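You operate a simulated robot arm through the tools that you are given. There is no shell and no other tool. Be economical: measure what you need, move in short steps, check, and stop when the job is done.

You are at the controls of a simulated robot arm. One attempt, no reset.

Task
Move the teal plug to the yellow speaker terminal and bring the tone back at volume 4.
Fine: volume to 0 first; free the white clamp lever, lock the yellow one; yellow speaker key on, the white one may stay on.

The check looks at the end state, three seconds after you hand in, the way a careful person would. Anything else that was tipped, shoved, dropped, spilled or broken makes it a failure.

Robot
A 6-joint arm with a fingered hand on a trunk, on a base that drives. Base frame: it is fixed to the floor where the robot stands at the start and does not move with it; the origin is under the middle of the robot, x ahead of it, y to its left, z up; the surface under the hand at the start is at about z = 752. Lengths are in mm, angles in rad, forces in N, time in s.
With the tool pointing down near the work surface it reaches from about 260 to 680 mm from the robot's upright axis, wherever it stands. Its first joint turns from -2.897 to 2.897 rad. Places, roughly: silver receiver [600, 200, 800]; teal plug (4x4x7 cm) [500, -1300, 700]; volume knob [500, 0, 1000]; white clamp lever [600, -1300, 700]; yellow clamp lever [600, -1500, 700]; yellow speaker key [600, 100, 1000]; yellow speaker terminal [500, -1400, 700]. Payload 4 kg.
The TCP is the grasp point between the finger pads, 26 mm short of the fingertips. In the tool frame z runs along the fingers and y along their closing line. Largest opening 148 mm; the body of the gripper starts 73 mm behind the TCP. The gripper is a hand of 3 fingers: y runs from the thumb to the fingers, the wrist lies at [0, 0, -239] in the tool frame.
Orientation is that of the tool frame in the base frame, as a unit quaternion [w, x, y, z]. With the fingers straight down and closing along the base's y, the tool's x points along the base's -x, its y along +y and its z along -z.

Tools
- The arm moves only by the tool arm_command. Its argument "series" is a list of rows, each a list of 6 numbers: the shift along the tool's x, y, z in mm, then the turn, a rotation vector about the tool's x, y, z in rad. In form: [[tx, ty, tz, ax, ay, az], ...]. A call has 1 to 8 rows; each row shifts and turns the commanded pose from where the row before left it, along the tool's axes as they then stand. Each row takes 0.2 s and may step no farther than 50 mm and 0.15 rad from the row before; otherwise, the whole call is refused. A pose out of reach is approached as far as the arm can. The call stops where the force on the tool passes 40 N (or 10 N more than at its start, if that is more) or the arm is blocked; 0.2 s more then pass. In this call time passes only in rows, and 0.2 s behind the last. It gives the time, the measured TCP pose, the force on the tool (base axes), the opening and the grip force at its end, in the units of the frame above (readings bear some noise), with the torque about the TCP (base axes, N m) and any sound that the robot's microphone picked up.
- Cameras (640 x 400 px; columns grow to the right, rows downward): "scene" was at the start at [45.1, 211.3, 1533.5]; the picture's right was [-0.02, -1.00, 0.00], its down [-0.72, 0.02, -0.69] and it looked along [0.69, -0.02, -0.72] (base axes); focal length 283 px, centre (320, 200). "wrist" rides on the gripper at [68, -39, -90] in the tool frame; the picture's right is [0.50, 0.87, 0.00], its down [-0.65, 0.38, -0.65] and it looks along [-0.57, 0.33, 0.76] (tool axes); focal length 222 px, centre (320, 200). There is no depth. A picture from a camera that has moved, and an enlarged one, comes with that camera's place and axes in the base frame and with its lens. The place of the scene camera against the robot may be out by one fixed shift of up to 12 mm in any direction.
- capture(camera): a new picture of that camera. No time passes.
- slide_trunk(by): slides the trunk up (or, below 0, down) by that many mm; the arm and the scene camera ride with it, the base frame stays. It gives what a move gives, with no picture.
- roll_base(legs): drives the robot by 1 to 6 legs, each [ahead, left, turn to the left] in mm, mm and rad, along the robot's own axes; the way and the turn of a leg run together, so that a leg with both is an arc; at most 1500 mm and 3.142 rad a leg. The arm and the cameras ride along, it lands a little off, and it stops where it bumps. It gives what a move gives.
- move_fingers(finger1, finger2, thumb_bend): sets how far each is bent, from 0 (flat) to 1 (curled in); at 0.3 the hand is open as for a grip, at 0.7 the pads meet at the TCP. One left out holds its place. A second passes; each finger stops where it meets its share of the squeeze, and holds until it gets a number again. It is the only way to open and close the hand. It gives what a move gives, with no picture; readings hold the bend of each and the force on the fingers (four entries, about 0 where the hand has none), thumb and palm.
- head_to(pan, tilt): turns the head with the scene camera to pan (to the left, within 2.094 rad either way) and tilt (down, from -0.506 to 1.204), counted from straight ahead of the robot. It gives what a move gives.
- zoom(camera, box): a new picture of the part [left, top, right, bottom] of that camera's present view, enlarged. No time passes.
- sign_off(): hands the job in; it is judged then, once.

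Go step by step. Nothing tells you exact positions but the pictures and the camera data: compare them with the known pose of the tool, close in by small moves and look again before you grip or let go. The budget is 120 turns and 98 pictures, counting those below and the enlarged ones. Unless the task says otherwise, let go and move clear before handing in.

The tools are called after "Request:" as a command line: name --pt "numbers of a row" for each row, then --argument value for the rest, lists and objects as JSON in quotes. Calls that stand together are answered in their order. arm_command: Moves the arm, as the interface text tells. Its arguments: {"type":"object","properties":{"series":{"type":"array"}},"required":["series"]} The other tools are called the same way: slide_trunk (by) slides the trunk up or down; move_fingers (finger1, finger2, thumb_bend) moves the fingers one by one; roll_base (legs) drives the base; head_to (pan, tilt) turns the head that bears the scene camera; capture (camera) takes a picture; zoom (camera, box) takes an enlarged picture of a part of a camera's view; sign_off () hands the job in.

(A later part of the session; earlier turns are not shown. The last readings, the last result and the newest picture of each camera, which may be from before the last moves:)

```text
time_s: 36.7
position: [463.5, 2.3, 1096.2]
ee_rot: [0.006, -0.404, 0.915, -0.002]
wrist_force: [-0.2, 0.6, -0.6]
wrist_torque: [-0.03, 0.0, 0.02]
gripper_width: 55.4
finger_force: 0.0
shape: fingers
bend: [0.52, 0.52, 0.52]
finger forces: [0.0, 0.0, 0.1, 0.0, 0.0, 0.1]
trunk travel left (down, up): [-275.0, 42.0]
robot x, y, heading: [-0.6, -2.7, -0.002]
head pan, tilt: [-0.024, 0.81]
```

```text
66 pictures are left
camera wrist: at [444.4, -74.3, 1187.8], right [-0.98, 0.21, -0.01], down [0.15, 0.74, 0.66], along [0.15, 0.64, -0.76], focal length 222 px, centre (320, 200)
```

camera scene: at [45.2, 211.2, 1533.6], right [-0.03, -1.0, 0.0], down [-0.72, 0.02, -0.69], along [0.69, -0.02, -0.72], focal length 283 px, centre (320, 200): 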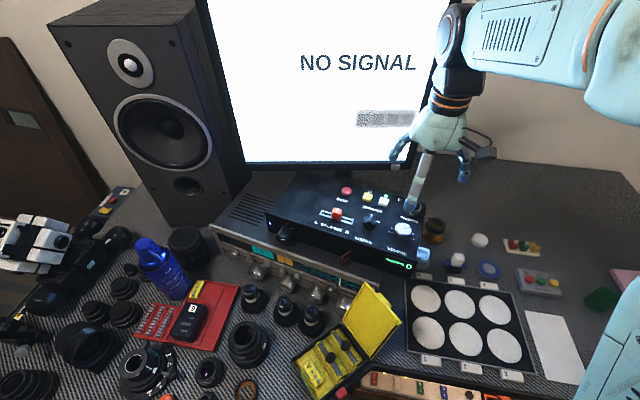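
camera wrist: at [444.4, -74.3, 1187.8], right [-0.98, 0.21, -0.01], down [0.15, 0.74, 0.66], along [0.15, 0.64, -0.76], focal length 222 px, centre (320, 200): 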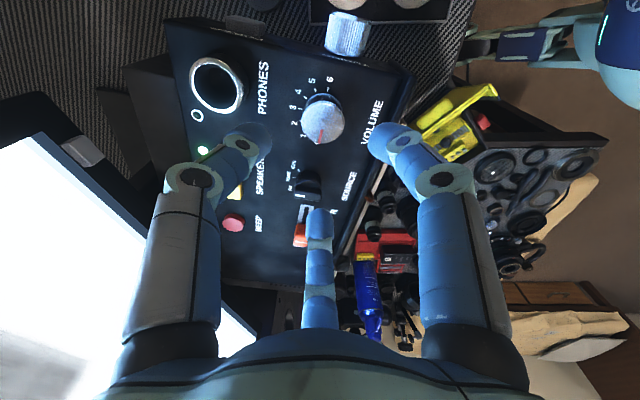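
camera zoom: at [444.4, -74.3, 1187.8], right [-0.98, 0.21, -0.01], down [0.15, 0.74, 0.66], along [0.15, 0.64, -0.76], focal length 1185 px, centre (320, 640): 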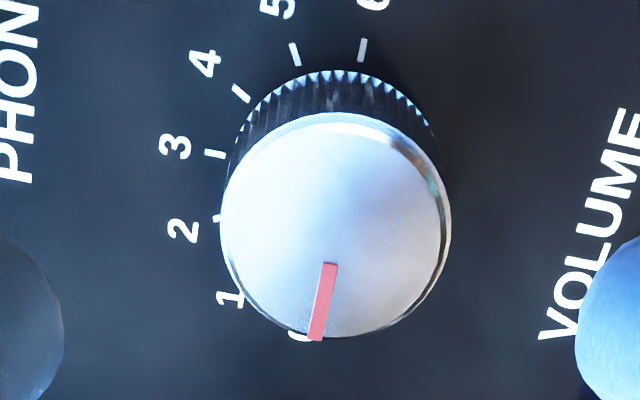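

Volume is at 0. Now I'll close the fingers into a poking tip and go above the yellow speaker key, estimated at (587, 67, 973).

Request:
move_fingers --finger1 0.7 --finger2 0.7 --thumb_bend 0.7

Request:
arm_command --pt "-33 -12 0 0 0 0" --pt "-33 -12 0 0 0 0" --pt "-33 -12 0 0 0 0" --pt "-32 -11 0 0 0 0" --pt "0 0 30 0 0 0"

Request:
capture --camera "wrist"

Request:
zoom --camera "scene" --box '[320, 140, 440, 230]'

```text
time_s: 37.7
position: [463.5, 1.8, 1095.3]
ee_rot: [0.005, -0.404, 0.915, -0.002]
wrist_force: [0.2, 0.2, 0.1]
wrist_torque: [0.0, 0.02, -0.02]
gripper_width: 0.0
finger_force: 0.2
shape: fingers
bend: [0.69, 0.69, 0.7]
finger forces: [0.0, 0.0, 0.0, 0.1, 0.1, 0.0]
trunk travel left (down, up): [-275.0, 42.0]
robot x, y, heading: [1.9, -3.2, -0.001]
head pan, tilt: [-0.024, 0.81]
```

```text
time_s: 38.9
position: [584.2, 64.5, 1068.7]
ee_rot: [0.005, -0.405, 0.915, -0.003]
wrist_force: [0.4, -0.3, 0.0]
wrist_torque: [0.02, -0.02, -0.02]
gripper_width: 0.2
finger_force: 0.1
shape: fingers
bend: [0.69, 0.69, 0.7]
finger forces: [0.0, 0.0, 0.0, 0.1, 0.1, 0.1]
trunk travel left (down, up): [-275.0, 42.0]
robot x, y, heading: [-0.2, 0.6, -0.005]
head pan, tilt: [-0.024, 0.81]
```

```text
65 pictures are left
camera wrist: at [565.8, -10.5, 1160.1], right [-0.98, 0.21, -0.01], down [0.15, 0.74, 0.66], along [0.15, 0.64, -0.76], focal length 222 px, centre (320, 200)
```

wrist: 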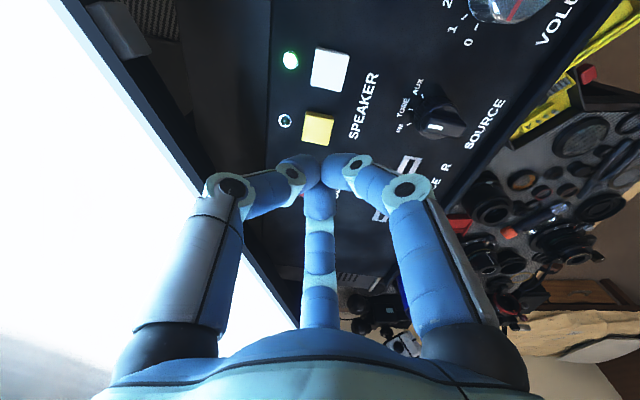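

```text
4.44 times, centred on (380, 185) of scene
camera zoom: at [44.9, 211.0, 1533.6], right [-0.02, -1.0, 0.0], down [-0.72, 0.02, -0.69], along [0.69, -0.02, -0.72], focal length 1259 px, centre (53, 267)
```

zoom: 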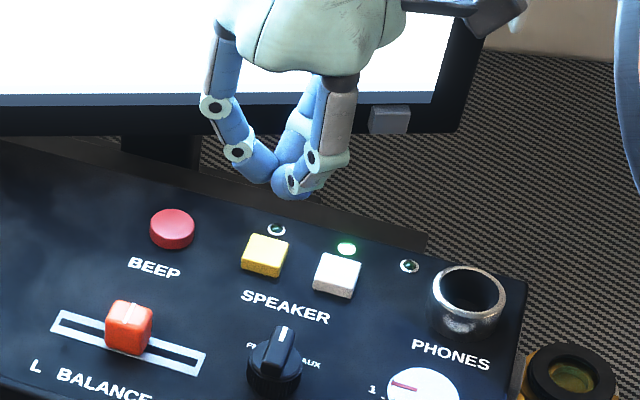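

Aligned over the yellow key within a few mm. I'll descend, then press in small steps.

Request:
arm_command --pt "-2.8 -1.5 30 0 0 0" --pt "0 0 25 0 0 0" --pt "0 0 4 0 0 0" --pt "0 0 3 0 0 0" --pt "0 0 3 0 0 0"

Request:
zoom --camera "scene" --box '[320, 140, 440, 230]'

Request:
zoom --camera "wrist" --box '[240, 50, 400, 200]'

```text
time_s: 40.1
position: [590.3, 65.7, 1004.8]
ee_rot: [0.005, -0.405, 0.914, -0.002]
wrist_force: [-0.7, 0.5, 2.5]
wrist_torque: [0.03, 0.01, -0.01]
gripper_width: 0.0
finger_force: 1.7
shape: fingers
bend: [0.7, 0.7, 0.7]
finger forces: [1.9, 1.6, 0.0, 0.0, 0.1, 0.1]
trunk travel left (down, up): [-275.0, 42.0]
robot x, y, heading: [-1.5, 4.9, 0.001]
head pan, tilt: [-0.024, 0.81]
heard: click
```

```text
4.44 times, centred on (380, 185) of scene
camera zoom: at [44.8, 211.2, 1533.6], right [-0.02, -1.0, 0.0], down [-0.72, 0.02, -0.69], along [0.69, -0.02, -0.72], focal length 1259 px, centre (53, 267)
```

zoom: 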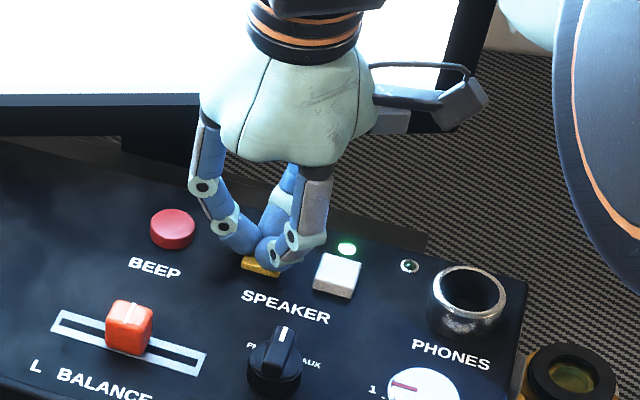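

```text
2.67 times, centred on (320, 125) of wrist
camera zoom: at [572.0, -9.5, 1095.7], right [-0.98, 0.21, -0.01], down [0.15, 0.74, 0.66], along [0.15, 0.64, -0.76], focal length 592 px, centre (320, 400)
```

zoom: 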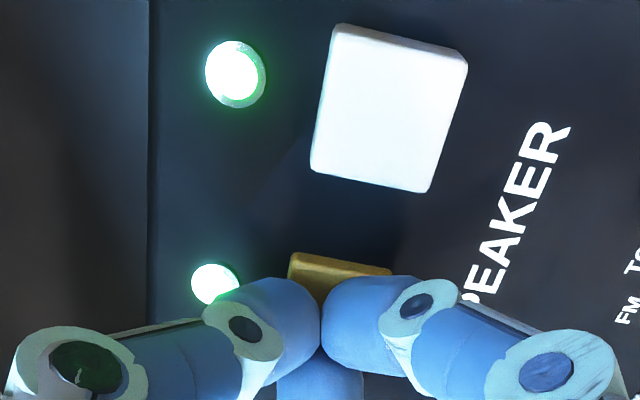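

The click was heard and the yellow LED is lit. I'll lift off, restore the hand yaw, and retract.

Request:
arm_command --pt "0 0 -50 0 0 0" --pt "0 0 -50 0 0 0" --pt "0 0 -50 0 0 0.14" --pt "0 0 -50 0 0 0.14" --pt "0 0 -50 0 0 0.14" --pt "0 0 0 0 0 0.14" --pt "0 0 0 0 0 0.14" --pt "0 0 0 0 0 0.13"

Request:
arm_command --pt "40 0 0 0 0 0" --pt "40 0 0 0 0 0" --pt "40 0 0 0 0 0" --pt "40 0 0 0 0 0" --pt "40 0 0 0 0 0" --pt "40 0 0 0 0 0"

Request:
zoom --camera "scene" --box '[280, 160, 440, 260]'

Request:
head_to --pan -1.5 --tilt 0.4

Request:
capture --camera "scene"

```text
time_s: 41.9
position: [586.1, 67.0, 1254.3]
ee_rot: [0.005, -0.001, 1.0, 0.0]
wrist_force: [0.0, 0.0, 1.0]
wrist_torque: [-0.01, 0.0, 0.03]
gripper_width: 0.0
finger_force: 0.2
shape: fingers
bend: [0.7, 0.7, 0.7]
finger forces: [0.0, 0.0, 0.0, 0.0, 0.1, 0.0]
trunk travel left (down, up): [-275.0, 42.0]
robot x, y, heading: [-0.8, -3.5, -0.002]
head pan, tilt: [-0.024, 0.81]
```

```text
time_s: 43.3
position: [346.3, 64.8, 1251.8]
ee_rot: [0.006, -0.002, 1.0, -0.001]
wrist_force: [-0.2, 0.1, 0.2]
wrist_torque: [0.02, -0.03, -0.01]
gripper_width: 0.0
finger_force: 0.0
shape: fingers
bend: [0.7, 0.7, 0.7]
finger forces: [0.0, 0.0, 0.1, 0.1, 0.0, 0.0]
trunk travel left (down, up): [-275.0, 42.0]
robot x, y, heading: [-0.5, -3.4, -0.001]
head pan, tilt: [-0.024, 0.81]
```

```text
4.00 times, centred on (360, 210) of scene
camera zoom: at [43.4, 211.1, 1533.6], right [-0.02, -1.0, 0.0], down [-0.72, 0.02, -0.69], along [0.69, -0.02, -0.72], focal length 1133 px, centre (160, 160)
```

zoom: 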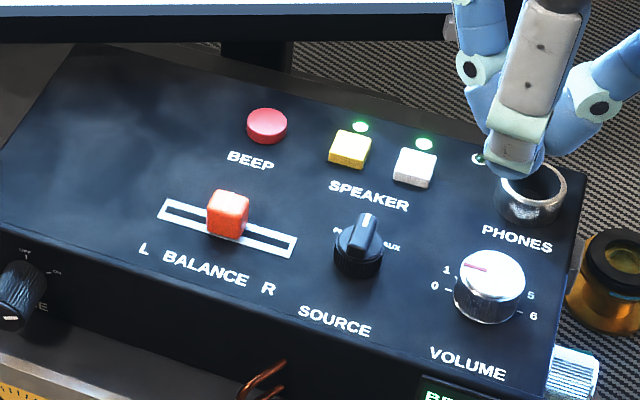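

```text
time_s: 44.9
position: [349.5, 64.8, 1252.5]
ee_rot: [0.005, -0.002, 1.0, 0.0]
wrist_force: [0.6, 0.2, -0.5]
wrist_torque: [0.01, 0.0, 0.01]
gripper_width: 0.2
finger_force: 0.0
shape: fingers
bend: [0.7, 0.7, 0.7]
finger forces: [0.0, 0.0, 0.0, 0.0, 0.0, 0.0]
trunk travel left (down, up): [-275.0, 42.0]
robot x, y, heading: [-5.0, 1.3, 0.001]
head pan, tilt: [-1.499, 0.4]
```

```text
60 pictures are left
camera scene: at [-28.3, 120.8, 1569.5], right [-1.0, -0.07, 0.0], down [-0.03, 0.39, -0.92], along [0.07, -0.92, -0.39], focal length 283 px, centre (320, 200)
```

scene: 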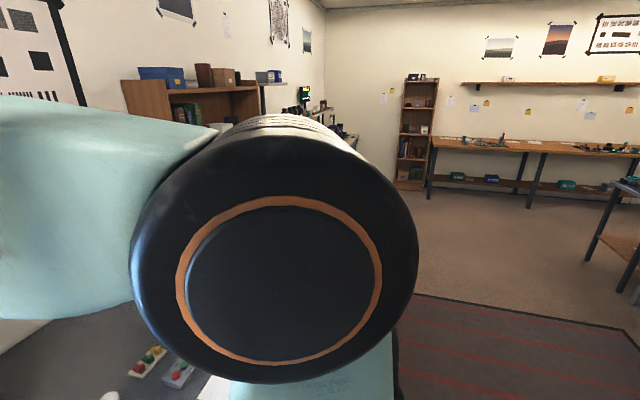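

Yellow and white LEDs are both lit and volume is 0. Now I'll back off and drive sideways to the right, halfway, then look.

Request:
roll_base --legs '[[-200, 0, 0], [0, -700, 0]]'

Request:
head_to --pan -0.5 --tilt 0.6

Request:
capture --camera "scene"

Request:
capture --camera "wrist"

```text
time_s: 52.7
position: [156.4, -634.5, 1253.3]
ee_rot: [0.005, -0.008, 1.0, 0.0]
wrist_force: [0.2, 0.2, 0.5]
wrist_torque: [0.01, 0.03, 0.03]
gripper_width: 0.0
finger_force: 0.1
shape: fingers
bend: [0.7, 0.7, 0.7]
finger forces: [0.1, 0.0, 0.0, 0.0, 0.0, 0.0]
trunk travel left (down, up): [-275.0, 42.0]
robot x, y, heading: [-189.5, -701.9, 0.01]
head pan, tilt: [-1.499, 0.4]
```

```text
time_s: 54.0
position: [156.2, -632.9, 1251.9]
ee_rot: [0.005, -0.007, 1.0, -0.001]
wrist_force: [-0.4, 0.0, 0.6]
wrist_torque: [0.03, 0.0, 0.0]
gripper_width: 0.0
finger_force: 0.0
shape: fingers
bend: [0.7, 0.7, 0.7]
finger forces: [0.0, 0.0, 0.1, 0.0, 0.0, 0.0]
trunk travel left (down, up): [-275.0, 42.0]
robot x, y, heading: [-191.5, -702.0, 0.008]
head pan, tilt: [-0.499, 0.6]
```

```text
59 pictures are left
camera scene: at [-150.9, -530.7, 1551.3], right [-0.47, -0.88, 0.0], down [-0.5, 0.26, -0.83], along [0.73, -0.39, -0.56], focal length 283 px, centre (320, 200)
```

scene: 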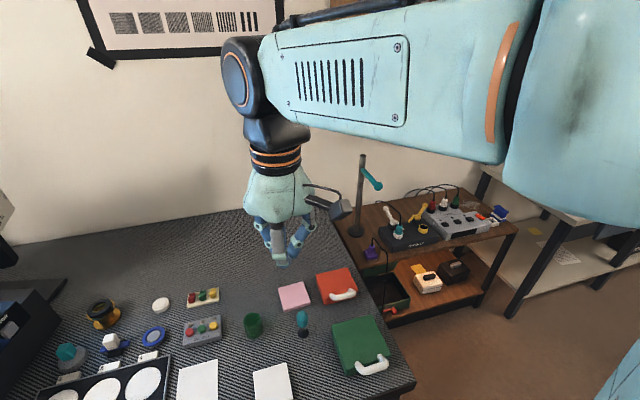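

```text
58 pictures are left
camera wrist: at [88.1, -672.5, 1342.3], right [-0.51, 0.86, 0.0], down [0.64, 0.39, 0.66], along [0.57, 0.34, -0.75], focal length 222 px, centre (320, 200)
```

wrist: 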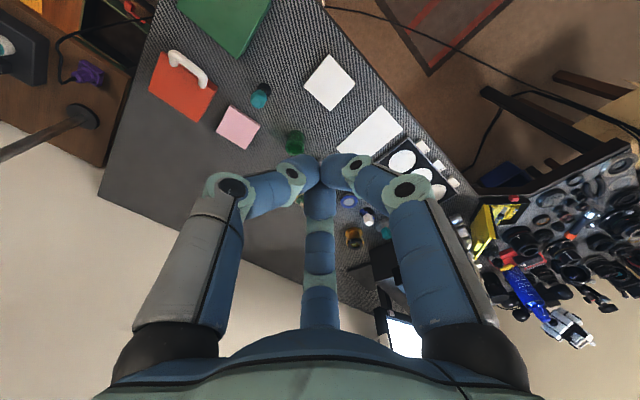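

A wooden side bench to the right holds a black terminal box with two levers and the teal plug. I'll drive on right and look closely.

Request:
zoom --camera "scene" --box '[350, 170, 530, 290]'

Request:
roll_base --legs '[[0, -700, 0]]'

Request:
head_to --pan -0.02 --tilt 0.75

Request:
capture --camera "scene"

```text
3.33 times, centred on (440, 230) of scene
camera zoom: at [-150.9, -530.7, 1551.3], right [-0.47, -0.88, 0.0], down [-0.5, 0.26, -0.83], along [0.73, -0.39, -0.56], focal length 944 px, centre (-80, 100)
```

zoom: 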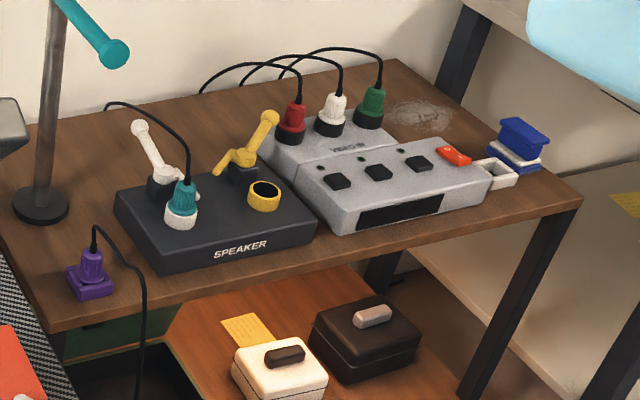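

```text
time_s: 60.5
position: [164.5, -1322.6, 1251.6]
ee_rot: [0.005, -0.005, 1.0, 0.0]
wrist_force: [0.0, 0.4, 0.2]
wrist_torque: [0.03, -0.01, -0.02]
gripper_width: 0.0
finger_force: 0.0
shape: fingers
bend: [0.7, 0.7, 0.7]
finger forces: [0.1, 0.1, 0.0, 0.0, 0.0, 0.0]
trunk travel left (down, up): [-275.0, 42.0]
robot x, y, heading: [-185.3, -1388.2, 0.012]
head pan, tilt: [-0.499, 0.6]
```

```text
time_s: 61.4
position: [164.2, -1321.6, 1251.2]
ee_rot: [0.004, -0.006, 1.0, 0.001]
wrist_force: [-0.3, -0.1, 0.7]
wrist_torque: [0.02, 0.03, 0.02]
gripper_width: 0.0
finger_force: 0.1
shape: fingers
bend: [0.7, 0.7, 0.7]
finger forces: [0.0, 0.1, 0.0, 0.0, 0.0, 0.1]
trunk travel left (down, up): [-275.0, 42.0]
robot x, y, heading: [-184.6, -1387.1, 0.009]
head pan, tilt: [-0.019, 0.75]
```

```text
56 pictures are left
camera scene: at [-137.8, -1177.9, 1538.4], right [-0.01, -1.0, 0.0], down [-0.68, 0.01, -0.73], along [0.73, -0.01, -0.68], focal length 283 px, centre (320, 200)
```

scene: 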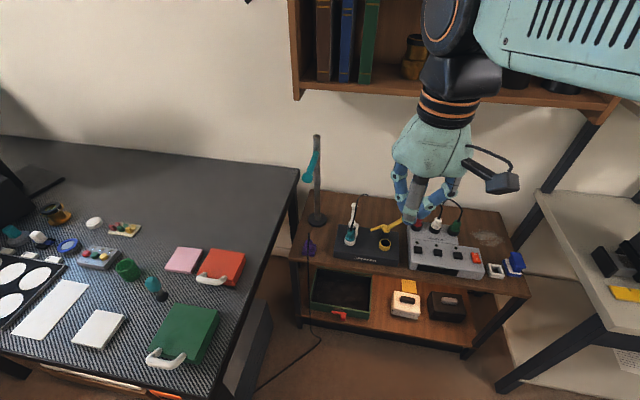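

I'll drive ahead to about x = -20 and look at the terminal box closely.

Request:
roll_base --legs '[[165, 0, -0.01]]'

Request:
head_to --pan -0.3 --tilt 0.95

Request:
capture --camera "scene"

Request:
capture --camera "wrist"

```text
time_s: 62.8
position: [330.3, -1325.2, 1251.8]
ee_rot: [0.004, -0.002, 1.0, 0.0]
wrist_force: [0.1, 0.2, -0.3]
wrist_torque: [-0.01, 0.05, 0.0]
gripper_width: 0.0
finger_force: 0.1
shape: fingers
bend: [0.7, 0.7, 0.7]
finger forces: [0.0, 0.0, 0.1, 0.0, 0.0, 0.1]
trunk travel left (down, up): [-275.0, 42.0]
robot x, y, heading: [-19.5, -1389.0, -0.003]
head pan, tilt: [-0.019, 0.75]
```

```text
time_s: 63.6
position: [328.6, -1324.6, 1252.1]
ee_rot: [0.004, -0.002, 1.0, -0.001]
wrist_force: [-0.4, 0.2, 0.3]
wrist_torque: [-0.01, 0.0, -0.04]
gripper_width: 0.2
finger_force: 0.0
shape: fingers
bend: [0.7, 0.7, 0.7]
finger forces: [0.0, 0.0, 0.0, 0.1, 0.0, 0.1]
trunk travel left (down, up): [-275.0, 42.0]
robot x, y, heading: [-18.4, -1386.3, 0.001]
head pan, tilt: [-0.3, 0.949]
```

```text
55 pictures are left
camera scene: at [14.8, -1197.3, 1522.9], right [-0.29, -0.96, 0.0], down [-0.78, 0.24, -0.58], along [0.56, -0.17, -0.81], focal length 283 px, centre (320, 200)
```

scene: 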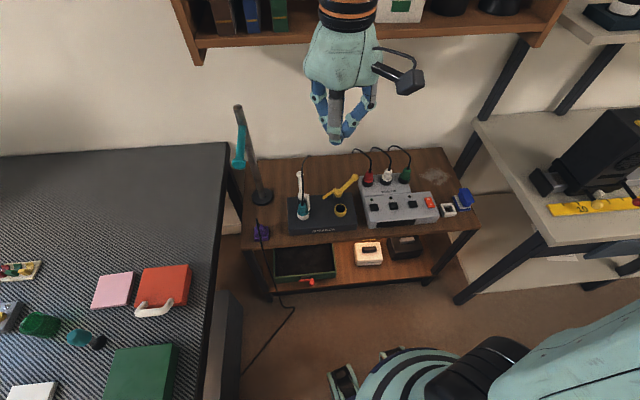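

```text
54 pictures are left
camera wrist: at [260.2, -1362.8, 1342.3], right [-0.5, 0.86, -0.01], down [0.65, 0.38, 0.66], along [0.57, 0.33, -0.75], focal length 222 px, centre (320, 200)
```

wrist: 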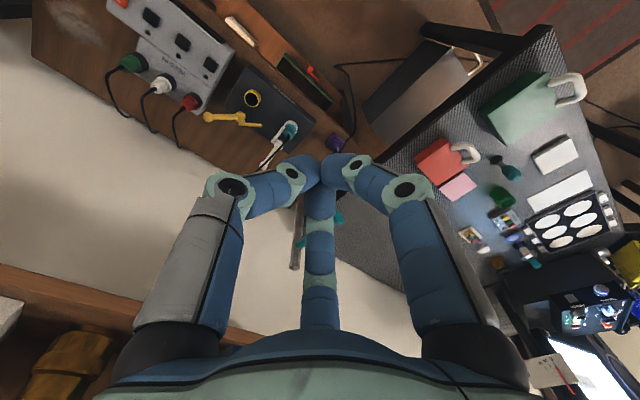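

I see the box with the white lever by the plug and the yellow lever by the yellow socket. Zooming from both cameras.

Request:
zoom --camera "scene" --box '[270, 155, 370, 240]'

Request:
zoom --camera "wrist" --box '[190, 60, 340, 180]'

```text
4.71 times, centred on (320, 198) of scene
camera zoom: at [14.8, -1197.3, 1522.9], right [-0.29, -0.96, 0.0], down [-0.78, 0.24, -0.58], along [0.56, -0.17, -0.81], focal length 1333 px, centre (320, 212)
```

zoom: 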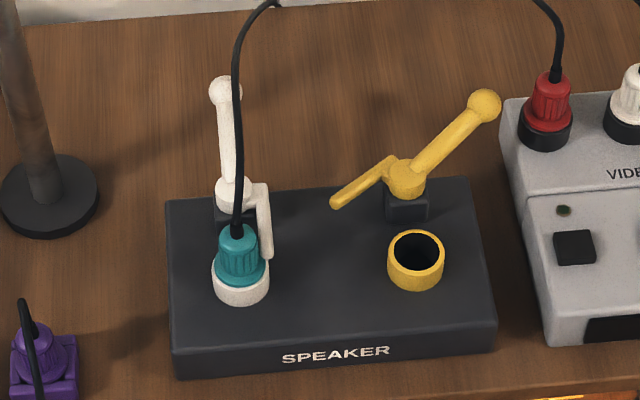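

```text
3.33 times, centred on (265, 120) of wrist
camera zoom: at [260.2, -1362.8, 1342.3], right [-0.5, 0.86, -0.01], down [0.65, 0.38, 0.66], along [0.57, 0.33, -0.75], focal length 740 px, centre (503, 467)
```

zoom: 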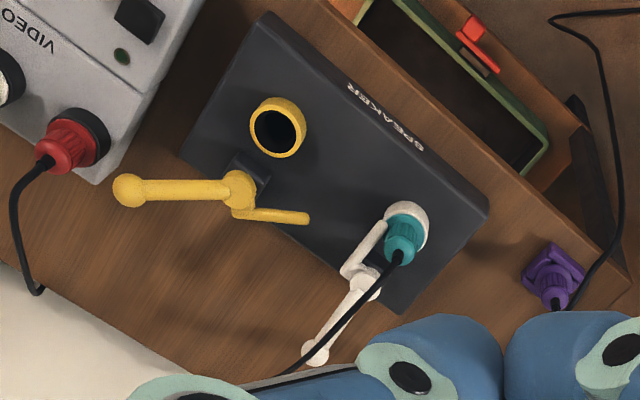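

The levers appear to pivot behind each socket, with a hook arm and a ball handle. I'll bring the wrist camera closer to understand them.

Request:
arm_command --pt "-24 -20 35 0 0 0" --pt "-24 -20 35 0 0 0" --pt "-24 -20 35 0 0 0" --pt "-24 -20 35 0 0 0" --pt "-24 -20 35 0 0 0"

Request:
capture --camera "wrist"

Request:
zoom --camera "wrist" --box '[170, 0, 490, 180]'

```text
time_s: 64.8
position: [453.1, -1425.6, 1076.7]
ee_rot: [0.004, -0.002, 1.0, 0.0]
wrist_force: [-0.1, -0.1, -1.0]
wrist_torque: [0.0, 0.0, 0.01]
gripper_width: 0.2
finger_force: 0.0
shape: fingers
bend: [0.7, 0.7, 0.7]
finger forces: [0.0, 0.0, 0.0, 0.1, 0.0, 0.1]
trunk travel left (down, up): [-275.0, 42.0]
robot x, y, heading: [-17.8, -1393.4, -0.003]
head pan, tilt: [-0.3, 0.949]
```

```text
51 pictures are left
camera wrist: at [384.0, -1463.7, 1166.9], right [-0.5, 0.86, 0.0], down [0.65, 0.38, 0.66], along [0.57, 0.33, -0.75], focal length 222 px, centre (320, 200)
```

wrist: 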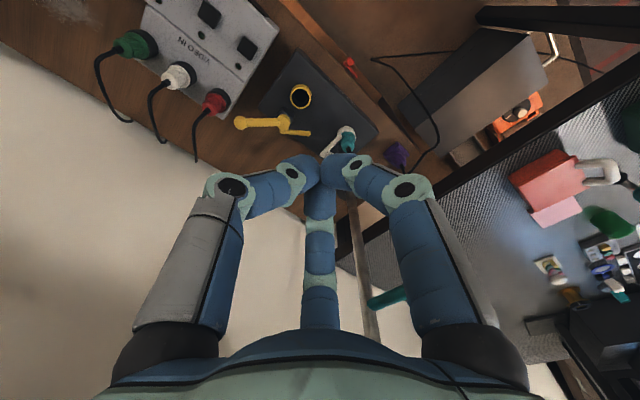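

```text
2.00 times, centred on (330, 90) of wrist
camera zoom: at [384.0, -1463.7, 1166.9], right [-0.5, 0.86, 0.0], down [0.65, 0.38, 0.66], along [0.57, 0.33, -0.75], focal length 444 px, centre (300, 420)
```

zoom: 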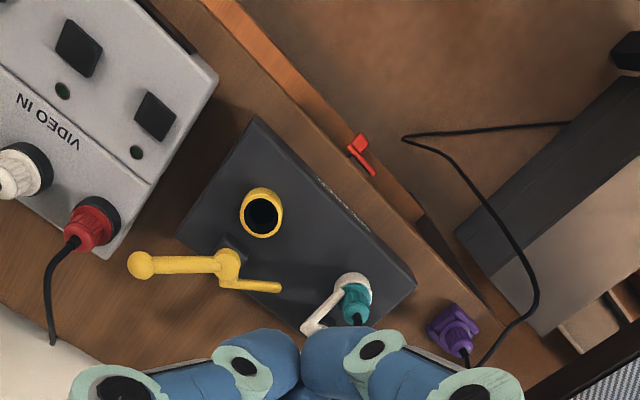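

The sockets, hubs and handles are roughly located, but not precisely. A shelf edge is at x≈632, z≈1207, so I'll stay clear of it. Going closer for a top-down view.

Request:
arm_command --pt "0 0 45 0 0 0" --pt "-15 10 45 0 0 0" --pt "-30 14 40 0 0 0" --pt "-30 14 37 0 0 0" --pt "-30 14 0 0 0 0"

Request:
capture --camera "wrist"

Request:
capture --camera "scene"

```text
refused: row 3 steps farther than a row can; nothing moved
```

```text
49 pictures are left
camera wrist: at [384.0, -1463.7, 1166.9], right [-0.5, 0.86, 0.0], down [0.65, 0.38, 0.66], along [0.57, 0.33, -0.75], focal length 222 px, centre (320, 200)
```

wrist: 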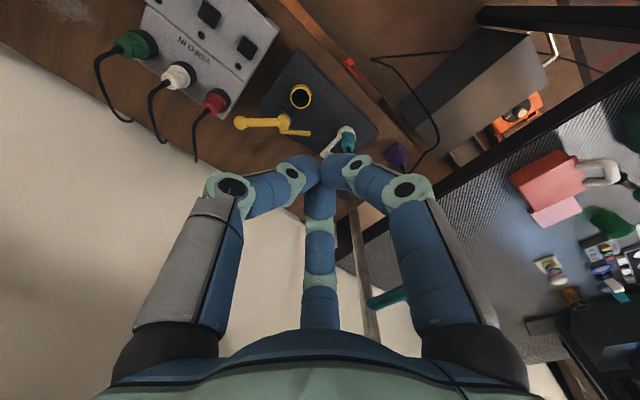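

```text
48 pictures are left
camera scene: at [16.4, -1197.8, 1522.9], right [-0.3, -0.96, 0.0], down [-0.78, 0.24, -0.58], along [0.56, -0.17, -0.81], focal length 283 px, centre (320, 200)
```

scene: 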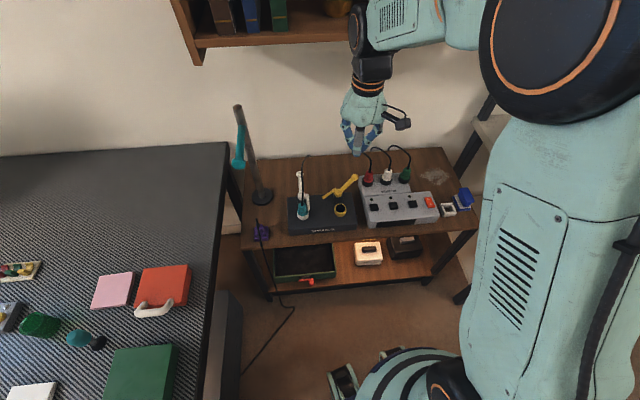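

The step was refused as too long, so I'll retry with shorter rows.

Request:
arm_command --pt "-8 4 42 0 0 0" --pt "-20 10 36 0 0 0" --pt "-25 12 36 0 0 0" --pt "-25 12 36 0 0 0" --pt "-25 12 16 0 0 0"

Request:
capture --camera "wrist"

```text
time_s: 66.0
position: [556.1, -1373.2, 911.6]
ee_rot: [0.004, -0.002, 1.0, 0.001]
wrist_force: [-0.4, 0.1, 1.0]
wrist_torque: [-0.02, 0.01, 0.01]
gripper_width: 0.2
finger_force: 0.0
shape: fingers
bend: [0.7, 0.7, 0.7]
finger forces: [0.1, 0.1, 0.0, 0.1, 0.0, 0.0]
trunk travel left (down, up): [-275.0, 42.0]
robot x, y, heading: [-23.7, -1391.6, -0.002]
head pan, tilt: [-0.3, 0.949]
```

```text
47 pictures are left
camera wrist: at [486.5, -1413.7, 1002.3], right [-0.5, 0.86, 0.0], down [0.65, 0.38, 0.66], along [0.57, 0.33, -0.75], focal length 222 px, centre (320, 200)
```

wrist: 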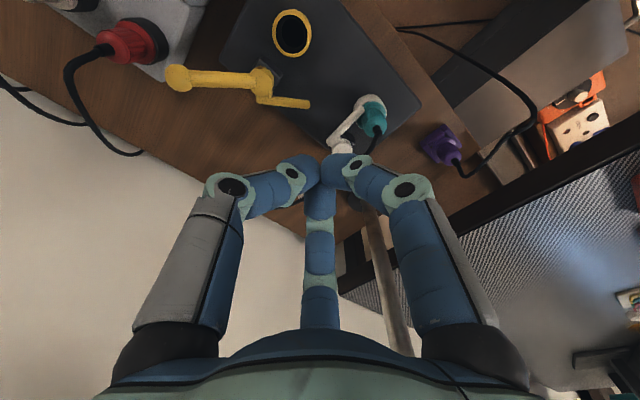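

With the head camera and this view, I place these points:

| Part | Position |
|---|---|
| White hub | (593, -1314, 728) |
| White ball | (688, -1327, 733) |
| Yellow hub | (571, -1438, 730) |
| Yellow ball | (615, -1517, 735) |
| Yellow socket | (519, -1428, 708) |
| Plug | (541, -1306) |

The levers are mirrored, so white frees by swinging its handle left (+y). I'll descend to the right of that handle.

Request:
arm_command --pt "0 -4 40 0 0 0" --pt "0 -4 40 0 0 0" --pt "-28 -4 25 0 0 0" --pt "-28 0 15 0 0 0" --pt "-28 0 10 0 0 0"

Request:
capture --camera "wrist"

Request:
zoom --camera "scene" --box '[250, 120, 390, 240]'

```text
time_s: 67.2
position: [641.5, -1385.5, 782.7]
ee_rot: [0.004, -0.002, 1.0, 0.0]
wrist_force: [-0.1, -0.1, 0.1]
wrist_torque: [0.03, 0.02, -0.02]
gripper_width: 0.2
finger_force: 0.1
shape: fingers
bend: [0.7, 0.7, 0.7]
finger forces: [0.0, 0.1, 0.0, 0.1, 0.1, 0.0]
trunk travel left (down, up): [-275.0, 42.0]
robot x, y, heading: [-20.6, -1389.3, -0.004]
head pan, tilt: [-0.3, 0.949]
```

```text
46 pictures are left
camera wrist: at [571.6, -1424.2, 873.3], right [-0.5, 0.86, 0.0], down [0.65, 0.38, 0.66], along [0.57, 0.33, -0.75], focal length 222 px, centre (320, 200)
```

wrist: 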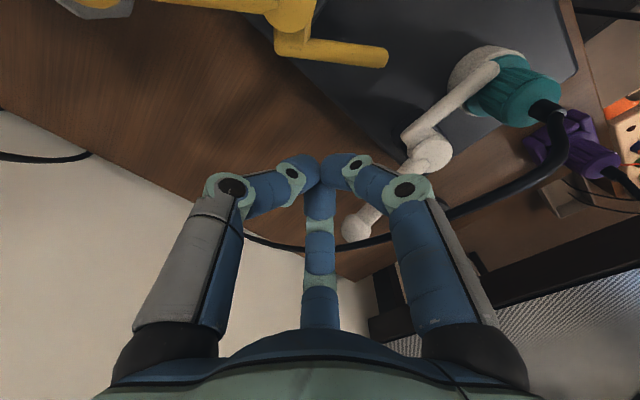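

```text
3.33 times, centred on (320, 180) of scene
camera zoom: at [15.8, -1197.3, 1522.8], right [-0.3, -0.96, 0.0], down [-0.78, 0.24, -0.58], along [0.56, -0.17, -0.81], focal length 944 px, centre (320, 267)
```

zoom: 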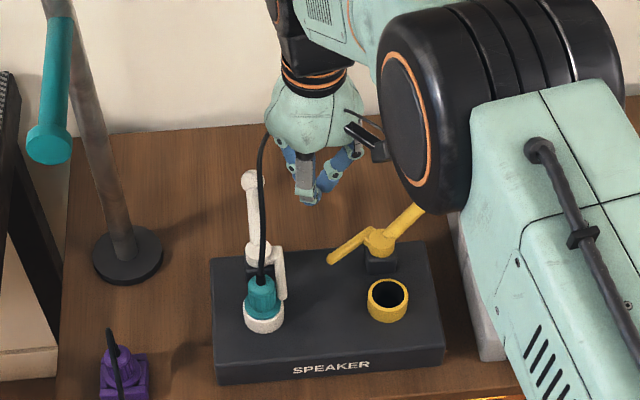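

The hand is in place right of the white handle. I'll lower and push it left in small steps, watching forces and the cable.

Request:
arm_command --pt "0 0 38 0 0 0" --pt "0 15 0 0 0 0" --pt "0 15 0 0 0 0" --pt "0 12 0 0 0 0" --pt "0 12 0 0 0 0"

Request:
capture --camera "wrist"

Request:
zoom --camera "scene" --box '[250, 120, 390, 240]'

```text
time_s: 68.4
position: [642.2, -1330.7, 746.1]
ee_rot: [0.005, -0.001, 1.0, 0.001]
wrist_force: [-0.2, -1.8, 0.1]
wrist_torque: [-0.02, 0.02, 0.04]
gripper_width: 0.0
finger_force: 0.7
shape: fingers
bend: [0.7, 0.7, 0.7]
finger forces: [1.8, 0.0, 0.0, 0.0, 0.0, 0.0]
trunk travel left (down, up): [-275.0, 42.0]
robot x, y, heading: [-17.5, -1389.8, -0.002]
head pan, tilt: [-0.3, 0.949]
```

```text
44 pictures are left
camera wrist: at [572.0, -1369.9, 836.0], right [-0.5, 0.86, 0.0], down [0.65, 0.38, 0.66], along [0.57, 0.33, -0.75], focal length 222 px, centre (320, 200)
```

wrist: 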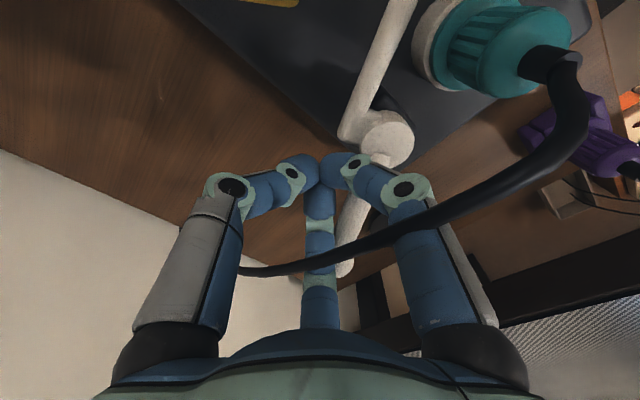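

```text
3.33 times, centred on (320, 180) of scene
camera zoom: at [15.0, -1197.4, 1522.9], right [-0.3, -0.96, 0.0], down [-0.78, 0.24, -0.58], along [0.56, -0.17, -0.81], focal length 944 px, centre (320, 267)
```

zoom: 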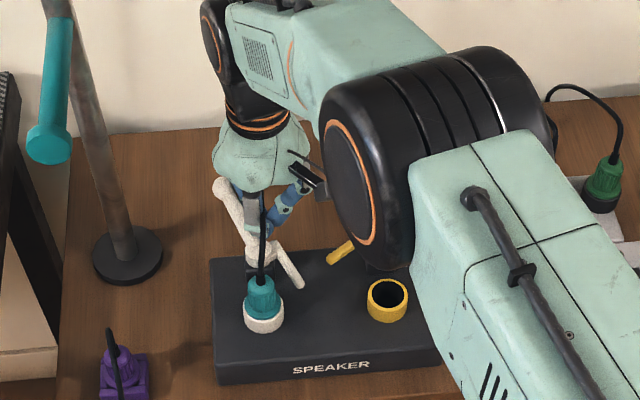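

The lever swings freely, the hook moves away from the plug, and the cable doesn't impede. Pushing on to about 50°.

Request:
arm_command --pt "-1 9 0 0 0 0" --pt "-1 9 0 0 0 0" --pt "-1 9 0 0 0 0" --pt "-1 7 0 0 0 0"

Request:
capture --camera "wrist"

Request:
zoom --camera "scene" --box '[250, 120, 390, 240]'

```text
time_s: 69.4
position: [645.1, -1300.4, 747.4]
ee_rot: [0.007, 0.0, 1.0, 0.0]
wrist_force: [2.1, -21.2, 14.2]
wrist_torque: [-0.16, 0.27, 0.45]
gripper_width: 0.3
finger_force: 15.8
shape: fingers
bend: [0.71, 0.7, 0.67]
finger forces: [32.5, 0.1, 0.0, 0.0, 0.0, 0.0]
trunk travel left (down, up): [-275.0, 42.0]
robot x, y, heading: [-21.2, -1386.2, -0.002]
head pan, tilt: [-0.3, 0.949]
```

```text
42 pictures are left
camera wrist: at [576.2, -1338.9, 837.8], right [-0.5, 0.86, -0.01], down [0.65, 0.38, 0.66], along [0.57, 0.33, -0.75], focal length 222 px, centre (320, 200)
```

wrist: 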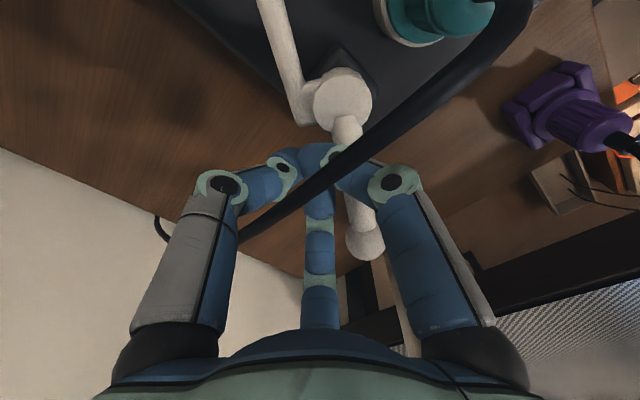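

```text
3.33 times, centred on (320, 180) of scene
camera zoom: at [14.0, -1200.3, 1523.4], right [-0.3, -0.96, 0.0], down [-0.78, 0.24, -0.58], along [0.56, -0.17, -0.81], focal length 944 px, centre (320, 267)
```

zoom: 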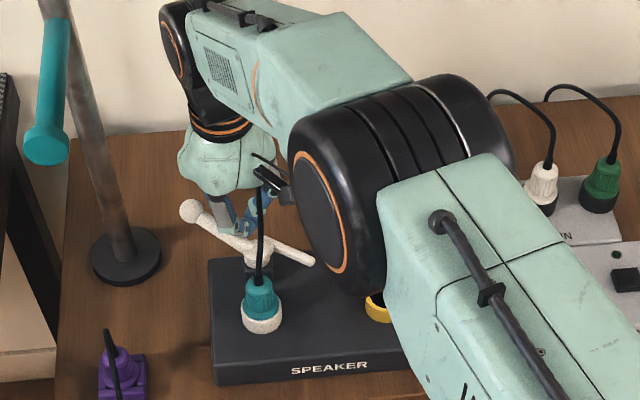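

The white lever reached its stop (free position). I'll back off, lift and retreat over the plug.

Request:
arm_command --pt "0 -12 0 0 0 0" --pt "0 -10 -30 0 0 0" --pt "0 0 -40 0 0 0" --pt "25 4 -35 0 0 0" --pt "35 5 -20 0 0 0" --pt "40 5 0 0 0 0"

Request:
move_fingers --finger1 0.42 --finger2 0.42 --thumb_bend 0.42

Request:
capture --camera "wrist"

Request:
zoom --camera "scene" --box '[250, 120, 390, 240]'

```text
time_s: 70.8
position: [542.7, -1306.0, 869.2]
ee_rot: [0.006, -0.002, 1.0, 0.0]
wrist_force: [0.3, 1.8, 0.5]
wrist_torque: [-0.01, -0.04, -0.02]
gripper_width: 0.2
finger_force: 0.1
shape: fingers
bend: [0.7, 0.7, 0.7]
finger forces: [0.0, 0.0, 0.0, 0.2, 0.1, 0.0]
trunk travel left (down, up): [-275.0, 42.0]
robot x, y, heading: [-16.1, -1389.5, -0.003]
head pan, tilt: [-0.3, 0.949]
```

```text
time_s: 71.8
position: [544.3, -1306.1, 868.1]
ee_rot: [0.004, -0.003, 1.0, 0.0]
wrist_force: [-0.4, 0.0, -0.9]
wrist_torque: [0.02, 0.04, -0.01]
gripper_width: 87.9
finger_force: 0.0
shape: fingers
bend: [0.42, 0.42, 0.42]
finger forces: [0.1, 0.0, 0.0, 0.0, 0.0, 0.0]
trunk travel left (down, up): [-275.0, 42.0]
robot x, y, heading: [-21.5, -1386.7, 0.0]
head pan, tilt: [-0.3, 0.949]
```

```text
40 pictures are left
camera wrist: at [475.5, -1344.3, 959.4], right [-0.5, 0.86, 0.0], down [0.65, 0.38, 0.66], along [0.57, 0.33, -0.75], focal length 222 px, centre (320, 200)
```

wrist: 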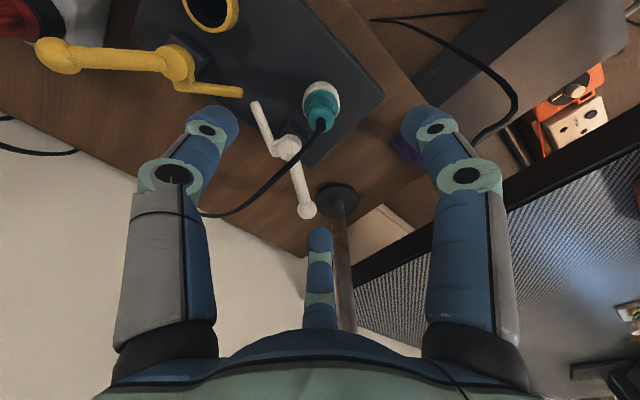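

```text
3.33 times, centred on (320, 180) of scene
camera zoom: at [15.0, -1197.4, 1522.9], right [-0.3, -0.96, 0.0], down [-0.78, 0.24, -0.58], along [0.56, -0.17, -0.81], focal length 944 px, centre (320, 267)
```

zoom: 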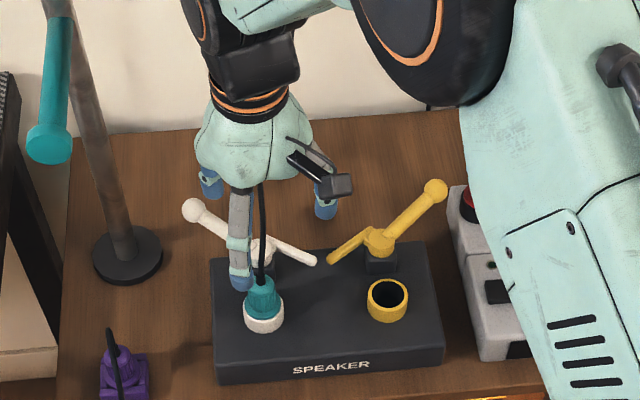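

White lever is now free, a mirror image of the yellow one. The plug is centred near (541, -1303); I'll pre-close a bit and descend around it.

Request:
move_fingers --finger1 0.48 --finger2 0.48 --thumb_bend 0.48

Request:
arm_command --pt "2 2 40 0 0 0" --pt "0 0 30 0 0 0"

Request:
capture --camera "wrist"

Request:
zoom --camera "scene" --box '[270, 150, 370, 240]'

```text
time_s: 72.8
position: [544.1, -1305.6, 868.9]
ee_rot: [0.004, -0.001, 1.0, 0.0]
wrist_force: [-0.1, 0.2, 0.3]
wrist_torque: [-0.03, 0.04, 0.0]
gripper_width: 69.3
finger_force: 0.1
shape: fingers
bend: [0.48, 0.48, 0.48]
finger forces: [0.1, 0.0, 0.0, 0.1, 0.1, 0.0]
trunk travel left (down, up): [-275.0, 42.0]
robot x, y, heading: [-19.6, -1386.1, 0.001]
head pan, tilt: [-0.3, 0.949]
```

```text
time_s: 73.4
position: [543.4, -1304.6, 799.1]
ee_rot: [0.004, -0.003, 1.0, 0.0]
wrist_force: [0.2, 0.5, -0.8]
wrist_torque: [0.03, 0.0, -0.02]
gripper_width: 69.3
finger_force: 0.0
shape: fingers
bend: [0.48, 0.48, 0.48]
finger forces: [0.0, 0.1, 0.0, 0.1, 0.0, 0.0]
trunk travel left (down, up): [-275.0, 42.0]
robot x, y, heading: [-18.4, -1389.3, -0.003]
head pan, tilt: [-0.3, 0.949]
```

```text
38 pictures are left
camera wrist: at [474.8, -1342.9, 889.9], right [-0.5, 0.86, 0.0], down [0.65, 0.38, 0.66], along [0.57, 0.33, -0.75], focal length 222 px, centre (320, 200)
```

wrist: 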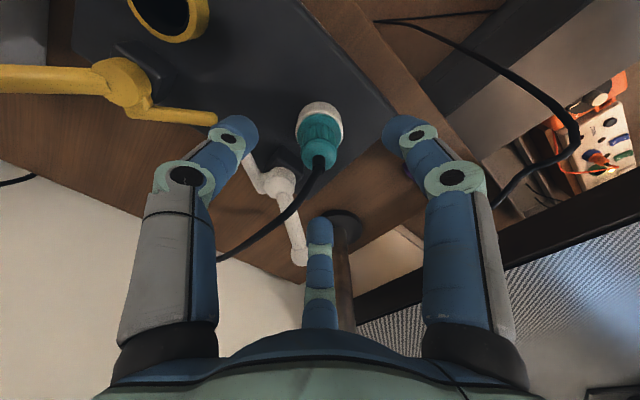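

```text
4.44 times, centred on (320, 195) of scene
camera zoom: at [15.1, -1197.4, 1522.8], right [-0.3, -0.96, 0.0], down [-0.78, 0.24, -0.58], along [0.56, -0.17, -0.81], focal length 1259 px, centre (320, 222)
```

zoom: 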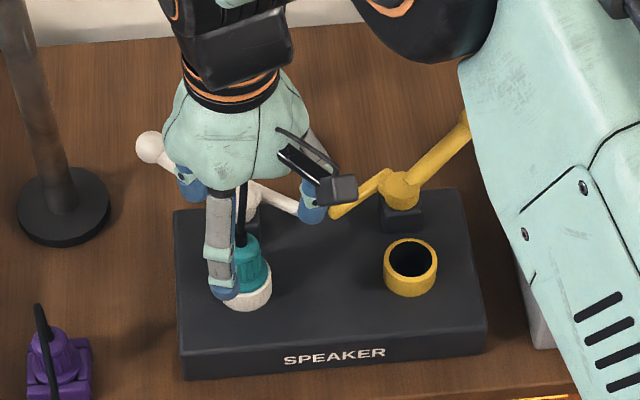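

The plug sits slightly nearer the robot than my axis, near (533, -1309). I'll shift and go down 25 mm, then check again.

Request:
arm_command --pt "9 -4 0 0 0 0" --pt "0 0 25 0 0 0"

Request:
capture --camera "wrist"

Request:
zoom --camera "scene" --box '[270, 170, 350, 240]'

```text
time_s: 74.0
position: [534.8, -1307.2, 773.6]
ee_rot: [0.005, -0.002, 1.0, 0.0]
wrist_force: [-0.1, -0.3, 0.1]
wrist_torque: [0.01, 0.01, 0.0]
gripper_width: 69.4
finger_force: 0.1
shape: fingers
bend: [0.48, 0.48, 0.48]
finger forces: [0.0, 0.0, 0.1, 0.1, 0.0, 0.0]
trunk travel left (down, up): [-275.0, 42.0]
robot x, y, heading: [-17.9, -1385.8, 0.002]
head pan, tilt: [-0.3, 0.949]
```

```text
36 pictures are left
camera wrist: at [465.8, -1346.3, 864.8], right [-0.5, 0.86, 0.0], down [0.65, 0.38, 0.66], along [0.57, 0.33, -0.75], focal length 222 px, centre (320, 200)
```

wrist: 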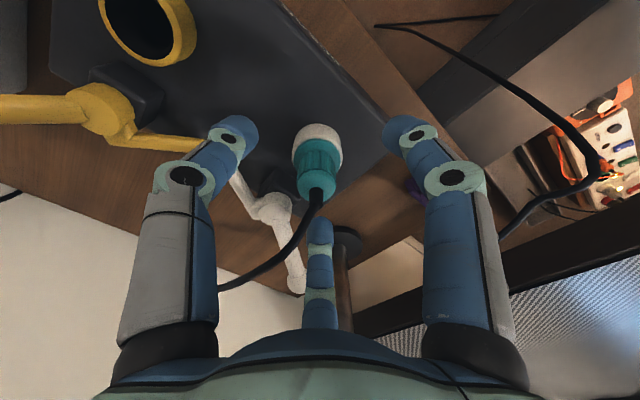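

```text
5.71 times, centred on (310, 205) of scene
camera zoom: at [15.7, -1197.1, 1522.8], right [-0.3, -0.96, 0.0], down [-0.78, 0.24, -0.58], along [0.56, -0.17, -0.81], focal length 1619 px, centre (377, 171)
```

zoom: 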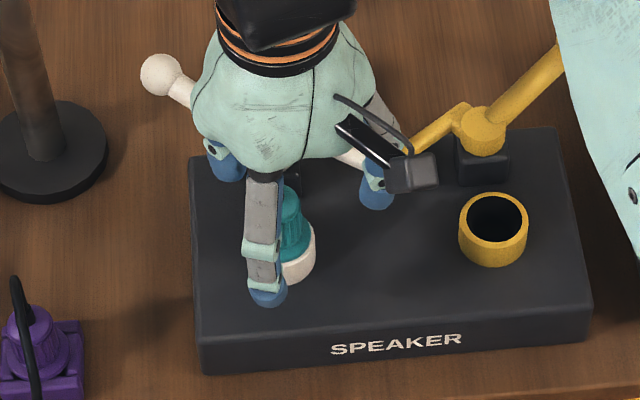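

Now the plug is aligned with the hand axis, top at z≈765. Lowering 22 mm and closing.

Request:
arm_command --pt "0 0 12 0 0 0" --pt "0 0 10 0 0 0"

Request:
move_fingers --finger1 0.6 --finger2 0.6 --thumb_bend 0.6

Request:
move_fingers --finger1 0.72 --finger2 0.72 --thumb_bend 0.72

Request:
capture --camera "wrist"

```text
time_s: 74.6
position: [533.1, -1307.3, 753.5]
ee_rot: [0.004, -0.001, 1.0, 0.0]
wrist_force: [0.1, 0.0, -0.4]
wrist_torque: [0.02, 0.02, -0.01]
gripper_width: 69.4
finger_force: 0.0
shape: fingers
bend: [0.48, 0.48, 0.48]
finger forces: [0.1, 0.1, 0.0, 0.1, 0.0, 0.1]
trunk travel left (down, up): [-275.0, 42.0]
robot x, y, heading: [-20.5, -1388.3, 0.001]
head pan, tilt: [-0.3, 0.949]
```

```text
time_s: 75.6
position: [534.9, -1308.6, 753.2]
ee_rot: [0.005, -0.001, 1.0, 0.0]
wrist_force: [2.4, 1.3, 2.3]
wrist_torque: [0.07, -0.11, 0.01]
gripper_width: 30.0
finger_force: 1.5
shape: fingers
bend: [0.6, 0.57, 0.6]
finger forces: [0.1, 2.9, 0.0, 0.1, 0.0, 0.0]
trunk travel left (down, up): [-275.0, 42.0]
robot x, y, heading: [-19.2, -1388.3, -0.001]
head pan, tilt: [-0.3, 0.949]
```

```text
time_s: 76.6
position: [534.7, -1308.2, 753.8]
ee_rot: [0.004, -0.002, 1.0, 0.0]
wrist_force: [2.8, 0.4, -0.4]
wrist_torque: [0.05, -0.21, -0.01]
gripper_width: 8.8
finger_force: 11.0
shape: fingers
bend: [0.67, 0.59, 0.67]
finger forces: [4.0, 10.7, 0.0, 0.0, 7.4, 0.1]
trunk travel left (down, up): [-275.0, 42.0]
robot x, y, heading: [-21.0, -1392.1, -0.001]
head pan, tilt: [-0.3, 0.949]
```

```text
34 pictures are left
camera wrist: at [465.4, -1346.8, 843.1], right [-0.5, 0.86, 0.0], down [0.65, 0.38, 0.66], along [0.57, 0.33, -0.75], focal length 222 px, centre (320, 200)
```

wrist: 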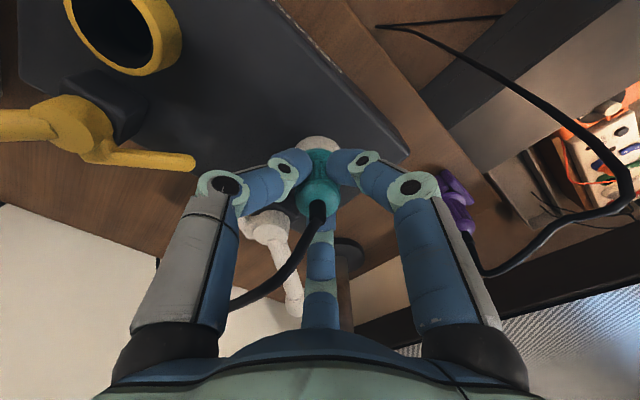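

The plug is off-centre towards finger 2 by about 6 mm. I'll reopen, centre, go 8 mm lower and re-grip.

Request:
move_fingers --finger1 0.49 --finger2 0.49 --thumb_bend 0.49

Request:
arm_command --pt "-5.5 3 0 0 0 0" --pt "0 0 8 0 0 0"

Request:
move_fingers --finger1 0.6 --finger2 0.6 --thumb_bend 0.6

Request:
move_fingers --finger1 0.72 --finger2 0.72 --thumb_bend 0.72

```text
time_s: 77.6
position: [534.1, -1309.0, 752.4]
ee_rot: [0.004, -0.002, 1.0, 0.001]
wrist_force: [0.3, -0.4, -0.7]
wrist_torque: [-0.01, -0.03, 0.0]
gripper_width: 64.9
finger_force: 0.0
shape: fingers
bend: [0.49, 0.49, 0.49]
finger forces: [0.0, 0.1, 0.0, 0.0, 0.0, 0.0]
trunk travel left (down, up): [-275.0, 42.0]
robot x, y, heading: [-20.2, -1390.7, 0.0]
head pan, tilt: [-0.3, 0.949]
```

```text
time_s: 78.2
position: [539.5, -1304.1, 744.3]
ee_rot: [0.004, -0.001, 1.0, 0.0]
wrist_force: [-0.8, -0.4, 0.1]
wrist_torque: [0.01, -0.01, -0.01]
gripper_width: 65.0
finger_force: 0.0
shape: fingers
bend: [0.49, 0.49, 0.49]
finger forces: [0.1, 0.0, 0.0, 0.0, 0.0, 0.1]
trunk travel left (down, up): [-275.0, 42.0]
robot x, y, heading: [-18.0, -1390.5, -0.002]
head pan, tilt: [-0.3, 0.949]
```

```text
time_s: 79.2
position: [541.3, -1303.6, 745.7]
ee_rot: [0.004, -0.002, 1.0, 0.0]
wrist_force: [1.4, 0.3, 0.8]
wrist_torque: [0.0, -0.05, -0.04]
gripper_width: 30.1
finger_force: 0.1
shape: fingers
bend: [0.6, 0.59, 0.6]
finger forces: [0.1, 0.9, 0.0, 0.0, 0.0, 0.0]
trunk travel left (down, up): [-275.0, 42.0]
robot x, y, heading: [-17.8, -1389.3, -0.002]
head pan, tilt: [-0.3, 0.949]
```

```text
time_s: 80.2
position: [540.0, -1305.1, 744.9]
ee_rot: [0.005, -0.001, 1.0, 0.001]
wrist_force: [3.2, 0.1, -0.1]
wrist_torque: [0.05, -0.19, 0.01]
gripper_width: 14.5
finger_force: 13.2
shape: fingers
bend: [0.65, 0.61, 0.67]
finger forces: [6.6, 11.8, 0.1, 0.1, 8.5, 0.0]
trunk travel left (down, up): [-275.0, 42.0]
robot x, y, heading: [-15.3, -1388.1, -0.005]
head pan, tilt: [-0.3, 0.949]
```

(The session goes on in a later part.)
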